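You operate a simulated robot arm through the tools that you are given. There is no shell and no other tool. Be economical: measure what you need, move in short steps, check, and stop when the job is done.

Carry out the task below with a simulated robot arm. There is one attempt and no reset: what you move stays moved.

## Task
Take the soft pad and put it on the fittings bench.

It is judged by the outcome, as a careful person would: the job done as asked, and still so three seconds after it is handed in. It fails if anything else is knocked over, pushed out of place, dropped, spilled or broken.

## Robot
A 7-joint arm with a two-finger parallel gripper, fixed in place. Base frame: the origin is at the foot of the arm, x ahead of it, y to its left, z up. Units: cm, rad, N and s.
With the tool pointing down near the work surface it reaches from about 24 to 68 cm from the base axis. Its first joint turns from -1.152 to 1.152 rad. Payload 2.4 kg.
Tool frame: the origin (TCP) lies between the finger pads and is the grasp point; the fingertips stand 3 cm ahead of it; z points along the fingers, y is the line along which they close. The gripper opens to 9.4 cm. The fingers are 2.8 cm wide and 1 cm thick; the gripper's body (5 by 9.6 cm) begins 5.5 cm behind the TCP.
Orientation is that of the tool frame in the base frame, as [roll, pitch, yaw] about the fixed x, y, z axes, in that order (R = Rz(yaw) Ry(pitch) Rx(roll)). With the fingers straight down and closing along the base's y, the tool's x points along the base's -x, its y along +y and its z along -z.

## Interface
- The arm moves only by the tool drive_tool. Its arguments are lists of equal length, an entry for each row: "hand": the gripper command, from -1 (fully open) to 1 (shut), values between in proportion; "xyz": the shift along the base's x, y, z in cm, a list of three; "spin": the turn about the base's z in degrees. In form: {"hand": [hand, ...], "xyz": [[x, y, z], ...], "spin": [spin, ...]}. A call has 1 to 20 rows; each row shifts and turns the commanded pose from where the row before left it. Rows are played at 5 a second. More than 5 cm and 0.15 rad between two rows, or a gripper value outside its range, and nothing of the call is played. A pose out of reach is approached as far as the arm can. The call stops where the force on the tool passes 40 N (or 10 N more than at its start, if that is more) or the arm is blocked; 0.2 s more then pass. The fingers move at their own pace (about 15.3 cm/s each) and stop on an object; they squeeze with about 36 N. The grip force told is the motor's: it shows also when the fingers shut on nothing. Time passes only in rows, and 0.2 s behind the last, so rows that do not move let the fingers close. The reply holds the time, the measured pose of the TCP, the force on the tool along the base axes, the opening and the grip force, in the units named above and with some noise, and new pictures: "show" is both (left out), scene, wrist or none.
- Cameras (640 x 400 px; columns grow to the right, rows downward): "scene" is fixed at [5.31, 50.75, 142.68]; the picture's right is [-0.43, -0.90, 0.00], its down [-0.65, 0.31, -0.70] and it looks along [0.63, -0.30, -0.72] (base axes); focal length 358 px, centre (320, 200). "wrist" rides on the gripper at [-3.7, 0, -5.8] in the tool frame; the picture's right is [0.00, -1.00, 0.00], its down [0.97, 0.00, -0.24] and it looks along [0.24, 0.00, 0.97] (tool axes); focal length 218 px, centre (320, 200).
- pixel_to_xyz(camera, pixels): there is no depth. For up to 12 entries [column, row, z] of the newest picture of that camera ("zoom" is the newest enlarged one), the place [x, y] in the base frame at which the ray of that pixel passes the height z, good to about 0.2 cm. It takes no simulated time.
- enlarge(camera, box): a new picture of the part [left, top, right, bottom] of that camera's present view, enlarged. It takes no simulated time.
- job_done(): hands the job in; it is judged then, once.

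Go step by step. Measure first, check grasps and placings, and put right what went wrong. The budget is 60 turns and 120 pictures, counting those below and the enlarged ones. Unless the task says otherwise, let go and move clear before handing in, and close with one line.

The tools are called after ">>>" as name(argument=value, ...) on one line, values as JSON. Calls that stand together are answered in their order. drive_tool: Moves the arm, as the interface text tells. Its arguments: {"type":"object","properties":{"hand":{"type":"array","items":{"type":"number"}},"xyz":{"type":"array","items":{"type":"array","items":{"type":"number"}}},"spin":{"type":"array","items":{"type":"number"}},"show":{"type":"string","enum":["both","scene","wrist","none"]}},"required":["hand","xyz","spin"]} The other tools are called the same way: pixel_to_xyz (camera, pixels) gives the place at which the rays of pixels pass given heights; enlarge (camera, box) takes an enlarged picture of a part of a camera's view; job_done () hands the job in.

At the start:

```text
clock: 0.0
eef_pos: [34.29, 30.17, 110.75]
orientation: [-3.141, 0.001, 3.141]
ft_force: [0.5, 0.3, -0.3]
gripper_width: 9.39
finger_force: 0.1
```

scene: 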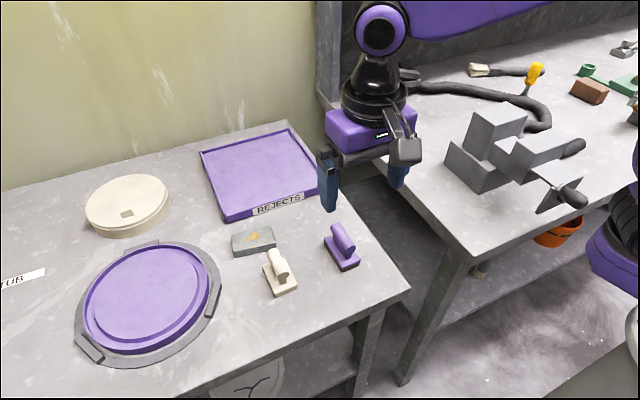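
wrist: 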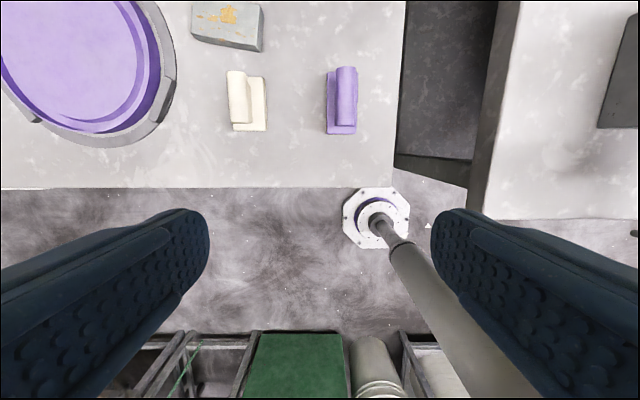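

The pictures show two benches, with two handled blocks (near 280,272 and 342,247) and a grey block (253,242) on the left one. I'll enlarge to tell which is the soft pad and which bench holds the fittings.

>>> enlarge(camera="scene", box=[200, 200, 400, 325])

>>> enlarge(camera="scene", box=[420, 20, 640, 250])

>>> enlarge(camera="wrist", box=[170, 0, 410, 150])

>>> enlarge(camera="scene", box=[0, 150, 240, 400])

```text
3.20 times, centred on (300, 262) of scene
```

zoom: 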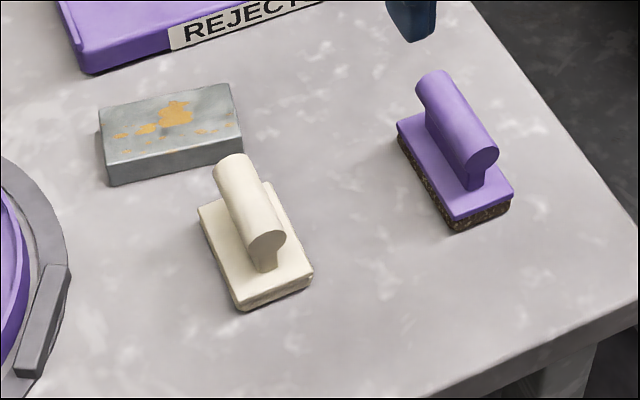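

```text
1.74 times, centred on (530, 135) of scene
```

zoom: 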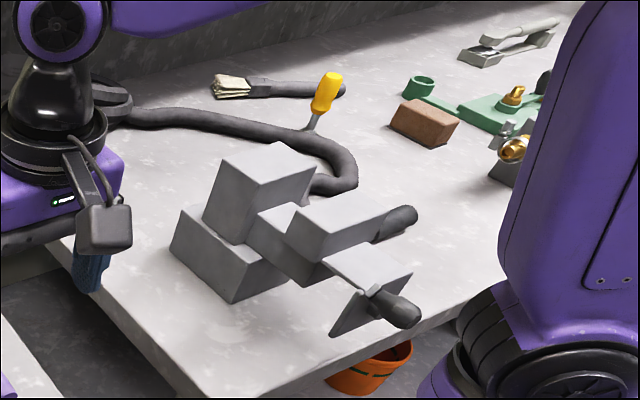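

```text
2.67 times, centred on (290, 75) of wrist
```

zoom: 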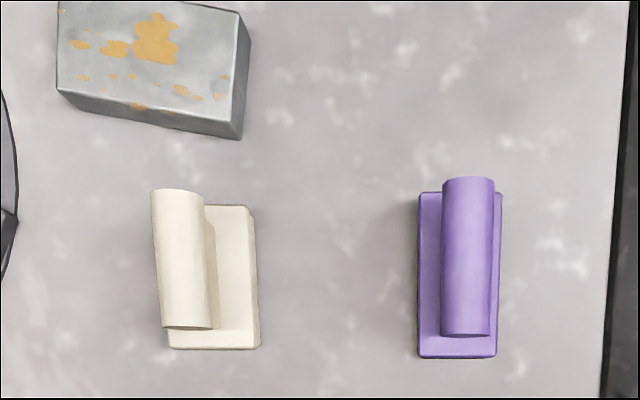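

```text
1.60 times, centred on (120, 275) of scene
```

zoom: 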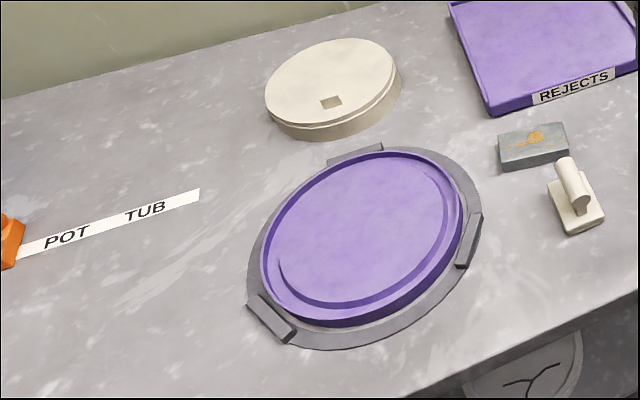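

The cream block has a pale underside and the purple one a dark coarse underside, which suggests cream is the soft one, but I need a closer look. I'll locate both and inspect further.

>>> enlarge(camera="scene", box=[255, 240, 305, 300])

>>> enlarge(camera="scene", box=[318, 215, 368, 275])

>>> pixel_to_xyz(camera="wrist", pixels=[[230, 70, 86], [248, 123, 86], [265, 78, 82], [267, 130, 82], [233, 131, 82], [326, 134, 82], [356, 134, 82], [358, 72, 82], [240, 50, 84], [393, 186, 80], [405, 2, 80], [470, 190, 80]])

>>> pixel_to_xyz(camera="scene", pixels=[[268, 255, 84], [277, 277, 84], [263, 266, 82], [275, 294, 82], [297, 288, 82], [410, 288, 80], [465, 258, 80], [385, 150, 80], [440, 225, 80], [480, 190, 80], [588, 92, 82], [320, 210, 80]])

```text
6.67 times, centred on (280, 270) of scene
```

zoom: 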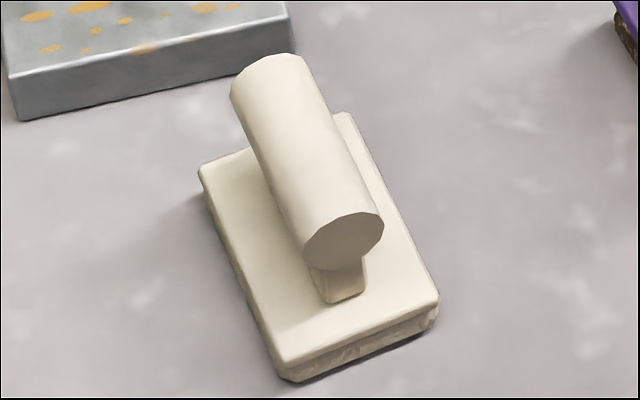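

```text
6.67 times, centred on (343, 245) of scene
```

zoom: 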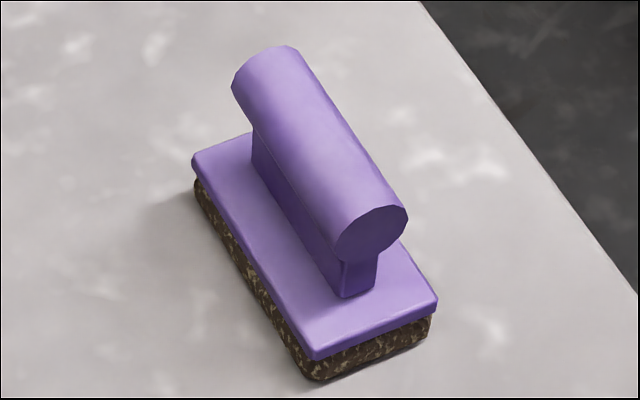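

```text
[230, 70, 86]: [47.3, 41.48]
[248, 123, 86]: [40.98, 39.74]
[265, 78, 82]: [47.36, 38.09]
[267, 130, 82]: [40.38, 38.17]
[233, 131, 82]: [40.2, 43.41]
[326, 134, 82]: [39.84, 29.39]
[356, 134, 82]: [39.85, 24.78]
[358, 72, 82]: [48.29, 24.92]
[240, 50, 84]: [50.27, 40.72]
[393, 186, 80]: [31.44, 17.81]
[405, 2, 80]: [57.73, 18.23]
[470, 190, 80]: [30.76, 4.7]
```

```text
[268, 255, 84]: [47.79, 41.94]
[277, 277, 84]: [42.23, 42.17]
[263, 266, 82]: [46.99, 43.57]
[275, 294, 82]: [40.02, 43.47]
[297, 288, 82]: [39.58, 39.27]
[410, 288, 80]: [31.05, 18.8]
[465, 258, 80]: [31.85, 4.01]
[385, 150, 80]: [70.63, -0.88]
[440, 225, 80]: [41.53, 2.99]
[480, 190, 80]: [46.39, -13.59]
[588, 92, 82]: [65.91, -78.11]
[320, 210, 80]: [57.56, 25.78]
```

The cream pad (280,272) has a soft felt-like sole and the purple one a coarse coir sole, so cream is the soft pad. I'll next raise and swing over to the right-hand bench to see what it is and where there is room.

>>> drive_tool(hand=[-1, -1, -1, -1, -1, -1, -1, -1, -1, -1, -1, -1, -1], xyz=[[0, 0, 4], [0, 0, 4], [1, -4, 0], [1, -4, 0], [1, -4, 0], [1, -4, 0], [1, -4, 0], [0, -4, 0], [0, -4, 0], [0, -4, 0], [0, -4, 0], [0, -4, 0], [0, 0, 0]], spin=[0, 0, 0, 0, 0, 0, 0, 0, 0, 0, 0, 0, 0])

```text
clock: 2.8
eef_pos: [39.21, -9.69, 118.71]
orientation: [3.141, 0.0, 3.142]
ft_force: [0.0, -0.2, 0.3]
gripper_width: 9.42
finger_force: 0.0
```

scene: 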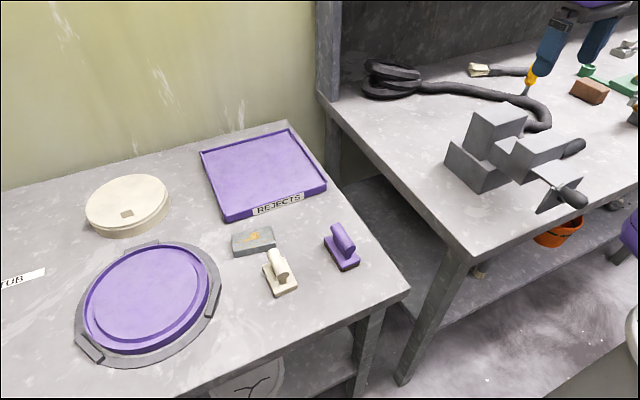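
wrist: 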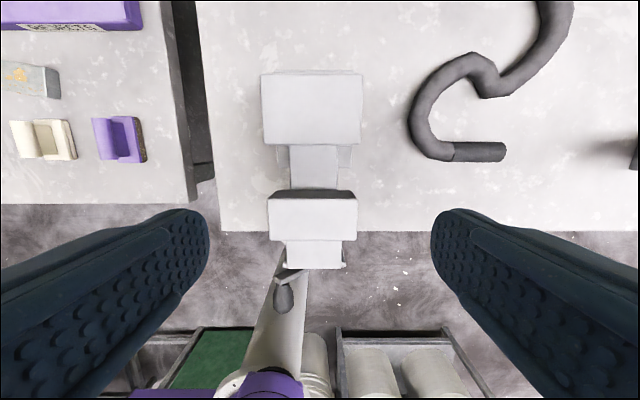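

The right bench carries a vise, a hose and brass pieces; I'll continue right to see the rest of it and whether there's another bench.

>>> drive_tool(hand=[-1, -1, -1, -1, -1, -1, -1, -1, -1], xyz=[[0, -4, 0], [0, -4, 0], [0, -4, 0], [0, -4, 0], [0, -4, 0], [0, -4, 0], [0, -4, 0], [0, -4, 0], [0, 0, 0]], spin=[0, 0, 0, 0, 0, 0, 0, 0, 0])

>>> enlarge(camera="scene", box=[320, 0, 640, 200])

```text
clock: 4.8
eef_pos: [39.32, -41.77, 118.82]
orientation: [3.141, 0.001, 3.141]
ft_force: [0.4, 0.3, -0.5]
gripper_width: 9.43
finger_force: 0.0
```

scene: 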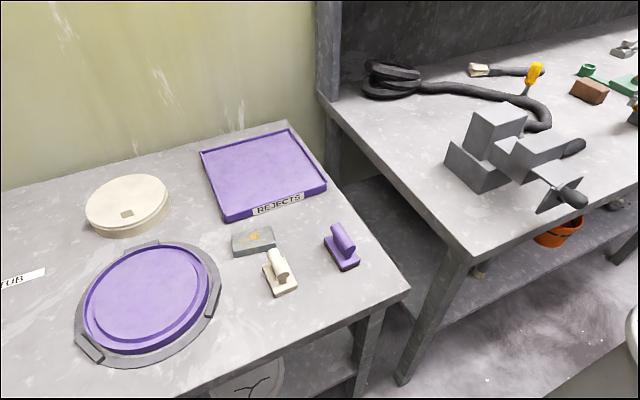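
wrist: 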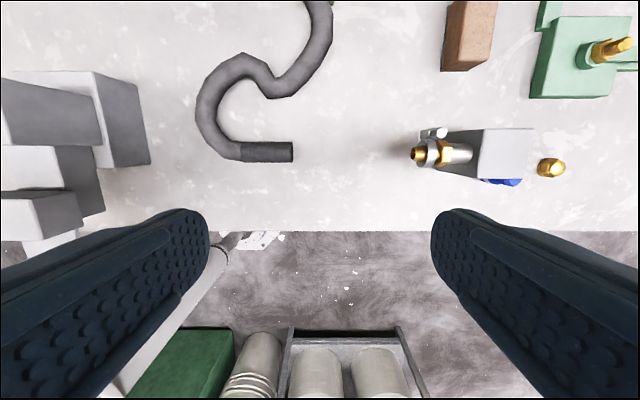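

```text
2.00 times, centred on (480, 100) of scene
```

zoom: 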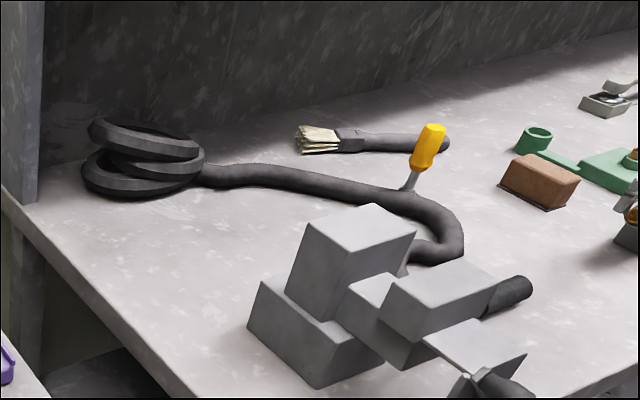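

This bench holds a brass valve, nuts and green pipework: it's the fittings bench. There's clear space around wrist pixel (345,160); I'll measure it.

>>> pixel_to_xyz(camera="wrist", pixels=[[345, 160, 80], [300, 230, 80], [295, 150, 80], [412, 153, 80], [412, 153, 86], [345, 230, 80], [345, 100, 80], [150, 165, 80], [200, 130, 80], [440, 130, 80]])

>>> pixel_to_xyz(camera="scene", pixels=[[524, 105, 95], [524, 105, 100], [342, 228, 86], [268, 255, 86], [586, 202, 90]])

```text
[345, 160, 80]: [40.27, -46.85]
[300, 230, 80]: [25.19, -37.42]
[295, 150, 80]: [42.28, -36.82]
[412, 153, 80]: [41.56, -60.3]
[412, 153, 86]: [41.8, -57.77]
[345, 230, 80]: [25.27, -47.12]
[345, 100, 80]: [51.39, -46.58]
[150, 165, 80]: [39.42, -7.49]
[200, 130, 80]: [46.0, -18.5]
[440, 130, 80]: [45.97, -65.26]
```

```text
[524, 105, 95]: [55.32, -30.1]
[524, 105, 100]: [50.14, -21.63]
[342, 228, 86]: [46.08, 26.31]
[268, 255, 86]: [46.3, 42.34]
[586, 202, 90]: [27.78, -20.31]
```

Triangulating the bench corner (scene 467,258 vs wrist 220,232) puts the fittings bench top at about z = 88, higher than the left one. The free spot there is around (39, -45); now I go back to above the cream pad.

>>> drive_tool(hand=[-1, -1, -1, -1, -1, -1, -1, -1, -1, -1, -1, -1, -1, -1, -1, -1, -1, -1, -1, -1], xyz=[[0, 4.6, 0], [0, 4.6, 0], [0, 4.6, 0], [0, 4.6, 0], [0, 4.6, 0], [0, 4.6, 0], [0, 4.6, 0], [0, 4.6, 0], [0, 4.6, 0], [0, 4.6, 0], [0, 4.6, 0], [0, 4.6, 0], [0, 4.6, 0], [0, 4.6, 0], [1, 4.6, 0], [1, 4.6, -1], [1, 4.6, -1], [1, 4.5, -2], [0, 0, -4], [0, 0, -4]], spin=[0, 0, 0, 0, 0, 0, 0, 0, 0, 0, 0, 0, 0, 0, 0, 0, 0, 0, 0, 0])

```text
refused: row 18 steps farther than a row can; nothing moved
```

>>> drive_tool(hand=[-1, -1, -1, -1, -1, -1, -1, -1, -1, -1, -1, -1, -1, -1, -1, -1, -1, -1, -1, -1], xyz=[[0, 4.6, 0], [0, 4.6, 0], [0, 4.6, 0], [0, 4.6, 0], [0, 4.6, 0], [0, 4.6, 0], [0, 4.6, 0], [0, 4.6, 0], [0, 4.6, 0], [0, 4.6, 0], [0, 4.6, 0], [0, 4.6, 0], [0, 4.6, 0], [0, 4.6, 0], [1, 4.6, 0], [1, 4.6, -1], [1, 4.6, -1], [1, 4.5, -1], [0, 0, -4], [0, 0, -4]], spin=[0, 0, 0, 0, 0, 0, 0, 0, 0, 0, 0, 0, 0, 0, 0, 0, 0, 0, 0, 0])

```text
clock: 9.0
eef_pos: [43.31, 40.97, 107.74]
orientation: [-3.142, 0.0, 3.14]
ft_force: [0.0, 0.1, 0.2]
gripper_width: 9.38
finger_force: 0.0
```

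scene: 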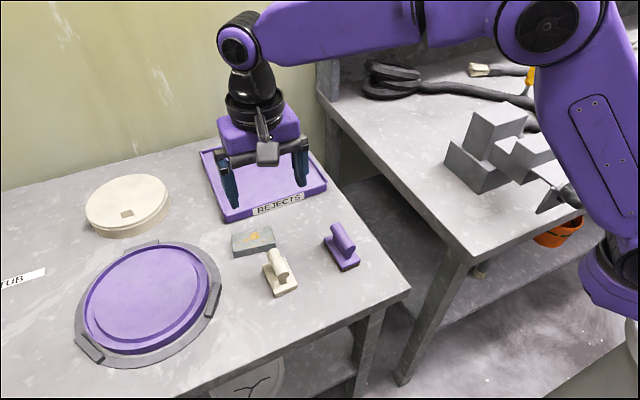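
wrist: 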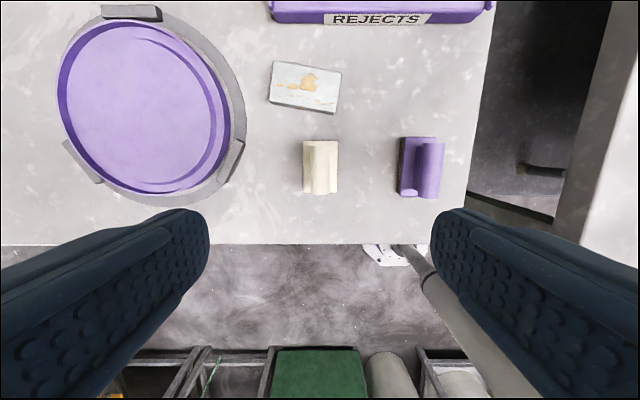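

>>> enlarge(camera="wrist", box=[260, 120, 380, 210])

>>> pixel_to_xyz(camera="wrist", pixels=[[305, 194, 82], [338, 194, 82], [337, 141, 82], [303, 141, 82], [312, 194, 87], [330, 194, 87], [308, 140, 87], [410, 155, 86], [396, 155, 82], [275, 105, 83], [340, 112, 83]])

```text
4.44 times, centred on (320, 165) of wrist
```

zoom: 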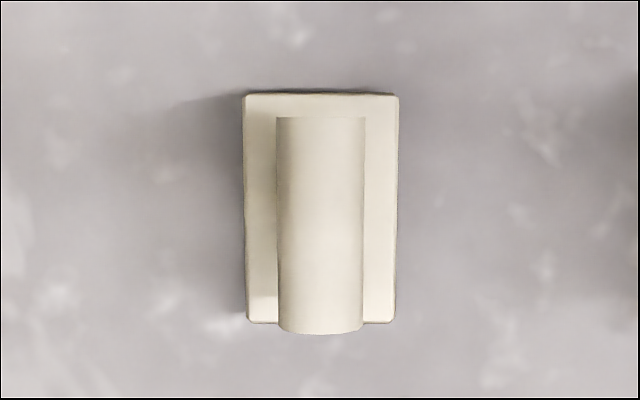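

```text
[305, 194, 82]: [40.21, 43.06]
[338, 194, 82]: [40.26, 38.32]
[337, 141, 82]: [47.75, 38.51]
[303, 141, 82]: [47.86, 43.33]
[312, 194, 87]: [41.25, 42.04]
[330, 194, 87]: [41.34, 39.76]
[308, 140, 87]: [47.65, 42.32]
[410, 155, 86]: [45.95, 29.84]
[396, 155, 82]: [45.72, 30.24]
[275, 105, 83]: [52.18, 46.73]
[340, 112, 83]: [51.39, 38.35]
```

Cream pad's base is centred near (44.0, 40.9), handle aligned along x with ~2 cm width at z≈85.5. I'll align and descend to z≈89.

>>> drive_tool(hand=[-0.3, -0.3, -0.3, -0.3, -0.3, -0.3, -0.3], xyz=[[0.6, -0.1, -3], [0, 0, -4], [0, 0, -4], [0, 0, -4], [0, 0, -2], [0, 0, -1.5], [0, 0, 0]], spin=[0, 0, 0, 0, 0, 0, 0])

>>> enlarge(camera="scene", box=[220, 190, 348, 310])

```text
clock: 10.6
eef_pos: [43.97, 41.0, 89.22]
orientation: [-3.141, 0.0, 3.14]
ft_force: [0.6, 0.4, -0.3]
gripper_width: 6.11
finger_force: 0.1
```

scene: 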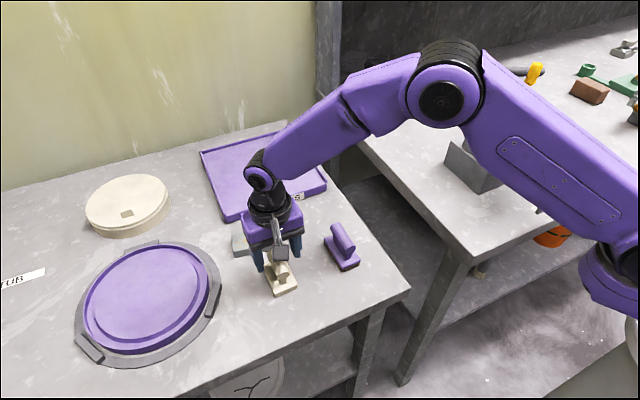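
wrist: 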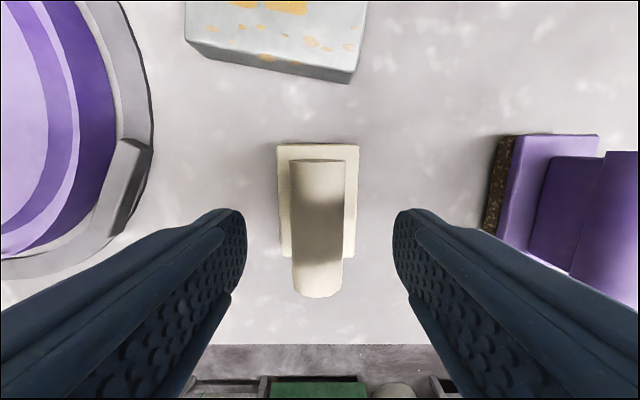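

```text
3.33 times, centred on (284, 250) of scene
```

zoom: 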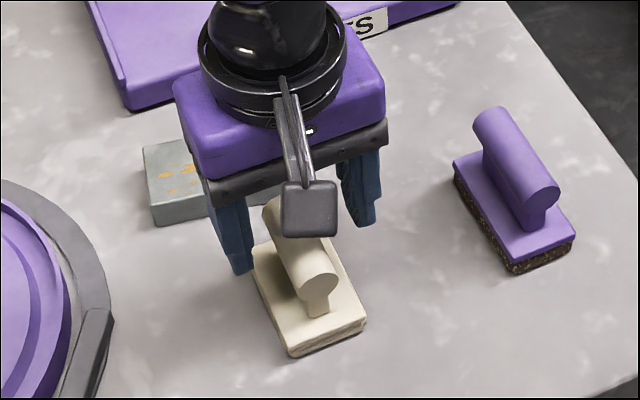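

Handle (318,225 in wrist) is centred between the fingers. I'll lower 2.8 cm so the tips sit just above the pad's base, then close.

>>> drive_tool(hand=[-0.3, -0.3, -0.3, 1, 1, 1, 1], xyz=[[0, 0, -1.4], [0, 0, -1.4], [0, 0, 0], [0, 0, 0], [0, 0, 0], [0, 0, 0], [0, 0, 0]], spin=[0, 0, 0, 0, 0, 0, 0])

>>> enlarge(camera="scene", box=[220, 190, 348, 310])

```text
clock: 12.2
eef_pos: [44.02, 40.97, 86.54]
orientation: [3.142, 0.003, -3.142]
ft_force: [0.1, 1.6, 12.3]
gripper_width: 2.41
finger_force: 35.8
```

scene: 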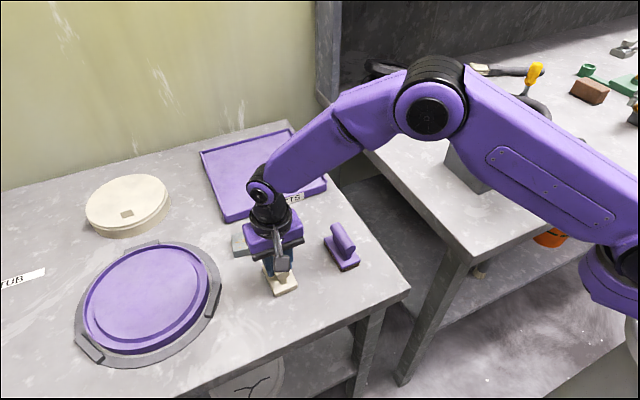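
wrist: 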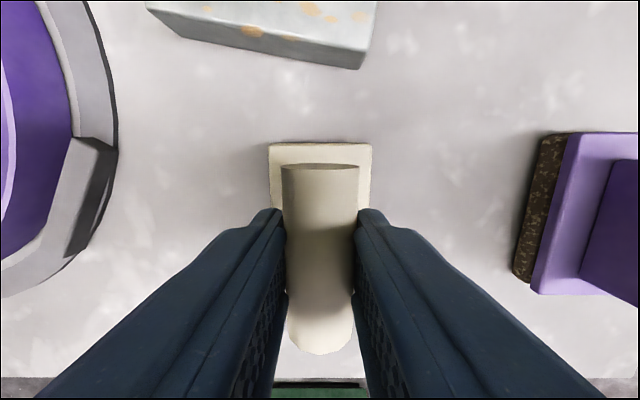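

```text
3.33 times, centred on (284, 250) of scene
```

zoom: 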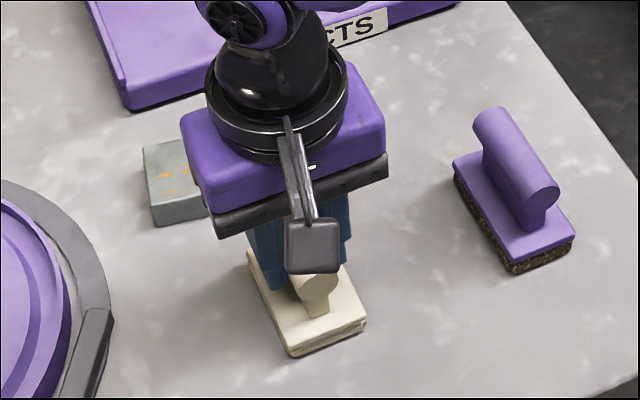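

The fingers grip the handle at 2.41 cm width, with a little tip contact on the base (12 N). I'll lift.

>>> drive_tool(hand=[1, 1, 1, 1, 1], xyz=[[0, 0, 1], [0, 0, 3], [0, 0, 4], [0, 0, 4], [0, 0, 0]], spin=[0, 0, 0, 0, 0])

>>> enlarge(camera="scene", box=[200, 150, 328, 290])

```text
clock: 13.4
eef_pos: [44.0, 40.86, 98.59]
orientation: [3.141, -0.001, 3.138]
ft_force: [0.1, -1.1, -0.7]
gripper_width: 2.39
finger_force: 35.9
```

scene: 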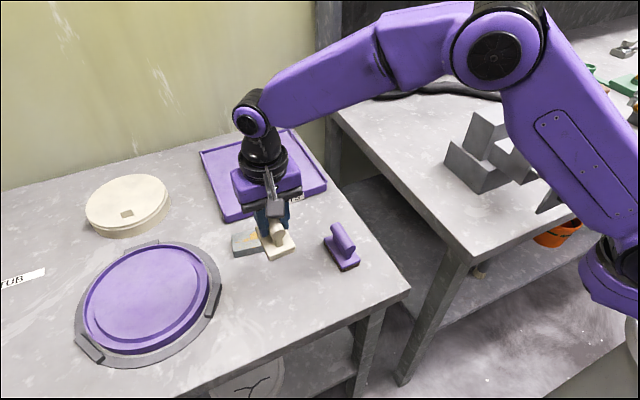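
wrist: 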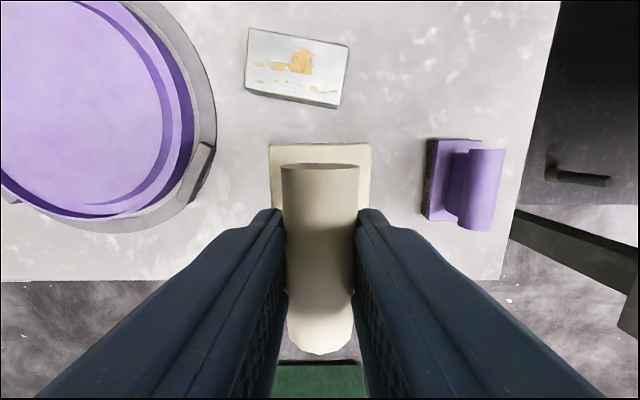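

```text
2.86 times, centred on (264, 220) of scene
```

zoom: 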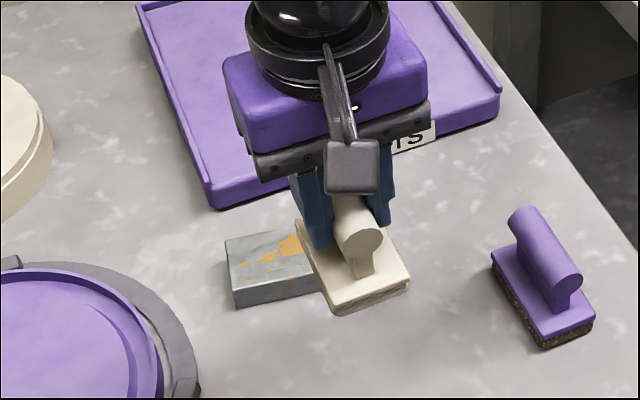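

The pad is held level. I'll raise to z≈124 and carry it to the right, over the vise.

>>> drive_tool(hand=[1, 1, 1, 1, 1, 1, 1, 1, 1, 1, 1, 1, 1, 1], xyz=[[0, 0, 4], [0, 0, 4], [0, 0, 4], [0, 0, 4], [0, 0, 4], [0, 0, 4], [0, 0, 1], [-0.5, -4, 0], [-0.5, -4.5, 0], [-0.5, -4.5, 0], [-0.5, -4.5, 0], [-0.5, -4.5, 0], [-0.5, -4.5, 0], [-0.5, -4.5, 0]], spin=[0, 0, 0, 0, 0, 0, 0, 0, 0, 0, 0, 0, 0, 0])

```text
clock: 16.4
eef_pos: [40.38, 9.7, 123.48]
orientation: [3.142, -0.001, -3.14]
ft_force: [-0.5, -0.3, -0.8]
gripper_width: 2.43
finger_force: 36.2
```

scene: 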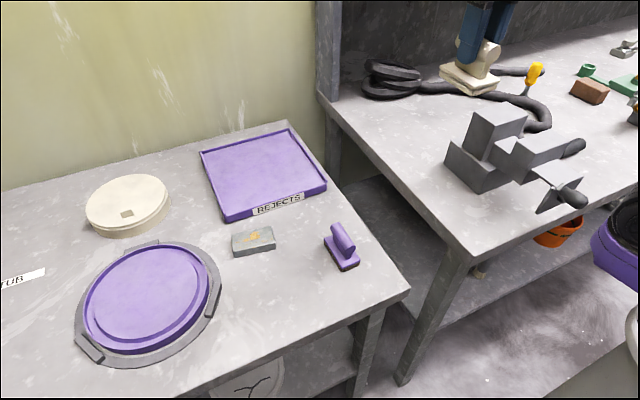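
wrist: 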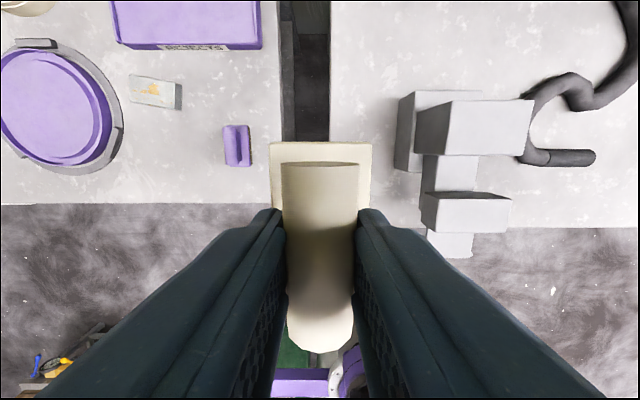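

Still gripped, and the pad's underside (~117) is well above the vise. I'll continue to above the free spot (39, -45).

>>> drive_tool(hand=[1, 1, 1, 1, 1, 1, 1, 1, 1, 1, 1, 1, 1, 1], xyz=[[-0.2, -4.5, 0], [-0.2, -4.5, 0], [-0.2, -4.5, 0], [-0.2, -4.5, 0], [-0.2, -4.5, 0], [-0.2, -4.5, 0], [-0.2, -4.5, 0], [0, -4.5, 0], [0, -4.5, 0], [0, -4.5, 0], [0, -4.5, 0], [0, -4.5, 0], [0, -1, 0], [0, 0, 0]], spin=[0, 0, 0, 0, 0, 0, 0, 0, 0, 0, 0, 0, 0, 0])

```text
clock: 19.4
eef_pos: [38.94, -45.17, 123.49]
orientation: [-3.141, 0.001, -3.141]
ft_force: [0.1, 0.8, -0.7]
gripper_width: 2.41
finger_force: 35.5
```

scene: 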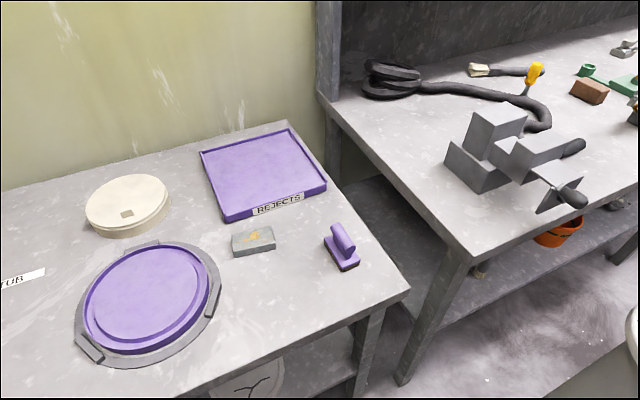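
wrist: 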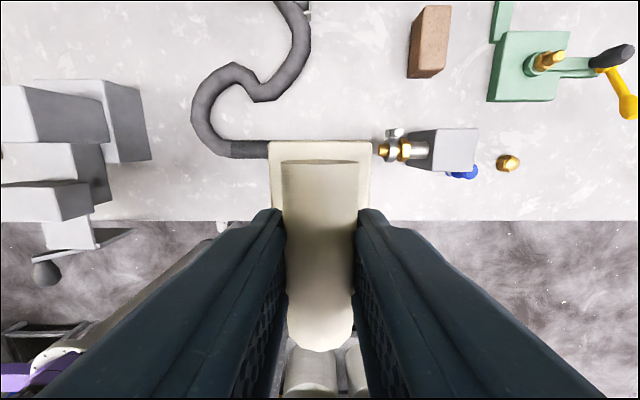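

The spot is clear between hose end (270,150) and valve (380,150). I'll descend to z≈100 and check.

>>> drive_tool(hand=[1, 1, 1, 1, 1, 1, 1], xyz=[[0, 0, -4], [0, 0, -4], [0, 0, -4], [0, 0, -4], [0, 0, -4], [0, 0, -3.5], [0, 0, 0]], spin=[0, 0, 0, 0, 0, 0, 0], show="wrist")

>>> pixel_to_xyz(camera="wrist", pixels=[[320, 300, 88], [270, 145, 94], [370, 145, 94]])

```text
clock: 21.0
eef_pos: [38.92, -45.15, 99.91]
orientation: [3.141, 0.001, 3.141]
ft_force: [0.5, 0.2, -0.7]
gripper_width: 2.45
finger_force: 36.0
```

wrist: 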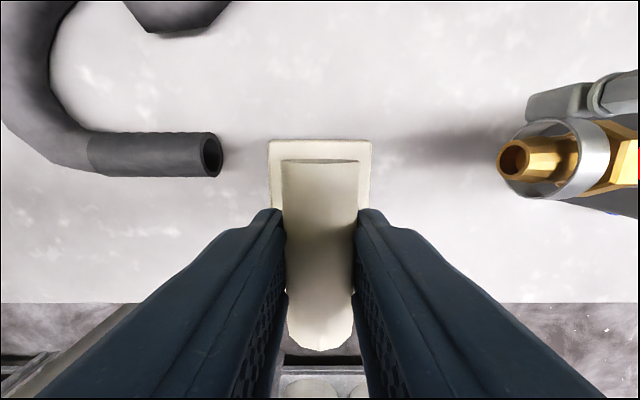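

```text
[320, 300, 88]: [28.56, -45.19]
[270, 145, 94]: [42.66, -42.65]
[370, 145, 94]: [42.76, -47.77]
```

The bench edge (row 302) is consistent with a top at z≈88, and there's ample clearance. I'll lower to just above contact.

>>> drive_tool(hand=[1, 1, 1, 1, 1, 1], xyz=[[0, 0, -2], [0, 0, -1.5], [0, 0, -0.8], [0, 0, -0.4], [0, 0, -0.3], [0, 0, 0]], spin=[0, 0, 0, 0, 0, 0], show="wrist")

```text
clock: 22.4
eef_pos: [38.99, -45.18, 95.01]
orientation: [-3.141, 0.0, 3.141]
ft_force: [-0.1, -0.9, -0.2]
gripper_width: 2.41
finger_force: 36.3
```

wrist: 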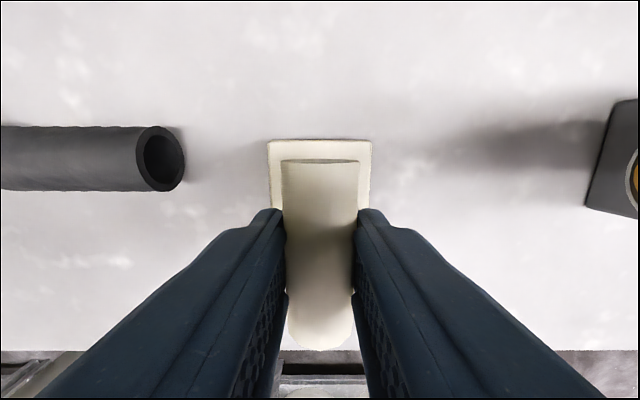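

No contact yet at 95.0; I'll lower in 0.2 cm steps.

>>> drive_tool(hand=[1, 1, 1, 1], xyz=[[0, 0, -0.2], [0, 0, -0.2], [0, 0, -0.2], [0, 0, 0]], spin=[0, 0, 0, 0], show="wrist")

```text
clock: 23.4
eef_pos: [39.01, -45.15, 94.5]
orientation: [-3.139, 0.002, -3.14]
ft_force: [-4.2, 4.7, 21.6]
gripper_width: 2.4
finger_force: 35.9
```

wrist: 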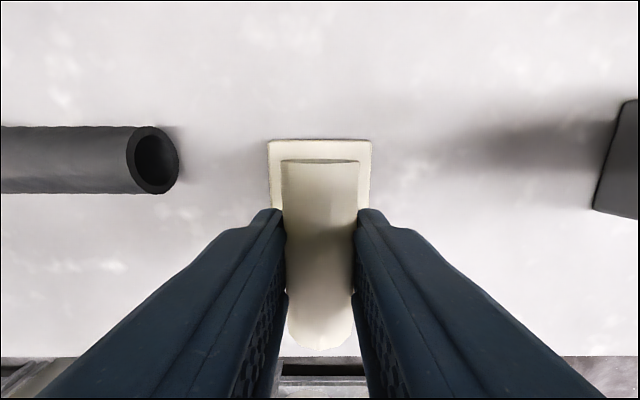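

Contact at z=94.5 (21.6 N): the pad is seated on the bench. I'll ease 0.1 cm, open, and rise straight up.

>>> drive_tool(hand=[1, -0.3, -0.3, -0.3, -0.3, -0.3, -0.3, -0.3, -0.3, -0.3, -0.3], xyz=[[0, 0, 0.1], [0, 0, 0], [0, 0, 0], [0, 0, 0], [0, 0, 1], [0, 0, 2], [0, 0, 4], [0, 0, 4], [0, 0, 4], [0, 0, 4], [0, 0, 0]], spin=[0, 0, 0, 0, 0, 0, 0, 0, 0, 0, 0])

```text
clock: 25.8
eef_pos: [39.01, -45.14, 113.62]
orientation: [-3.141, -0.001, 3.138]
ft_force: [-0.6, 0.3, -0.4]
gripper_width: 6.11
finger_force: 0.1
```

scene: 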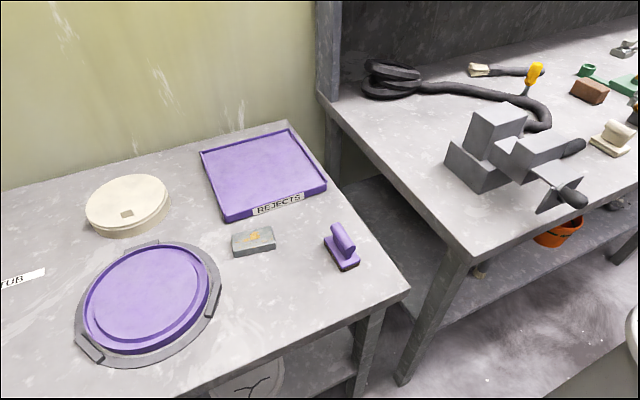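
wrist: 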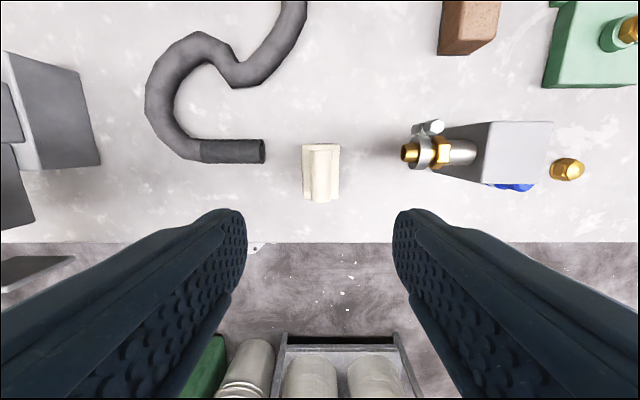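

The pad stands upright and free on the fittings bench (wrist 320,172; scene 612,138), nothing else has moved, and the gripper is clear. I'll hand it in.

>>> job_done()

```text
The job is handed in.
```

The soft pad (the cream, felt-soled one) is on the fittings bench, standing free between the hose end and the brass valve, with nothing else disturbed.
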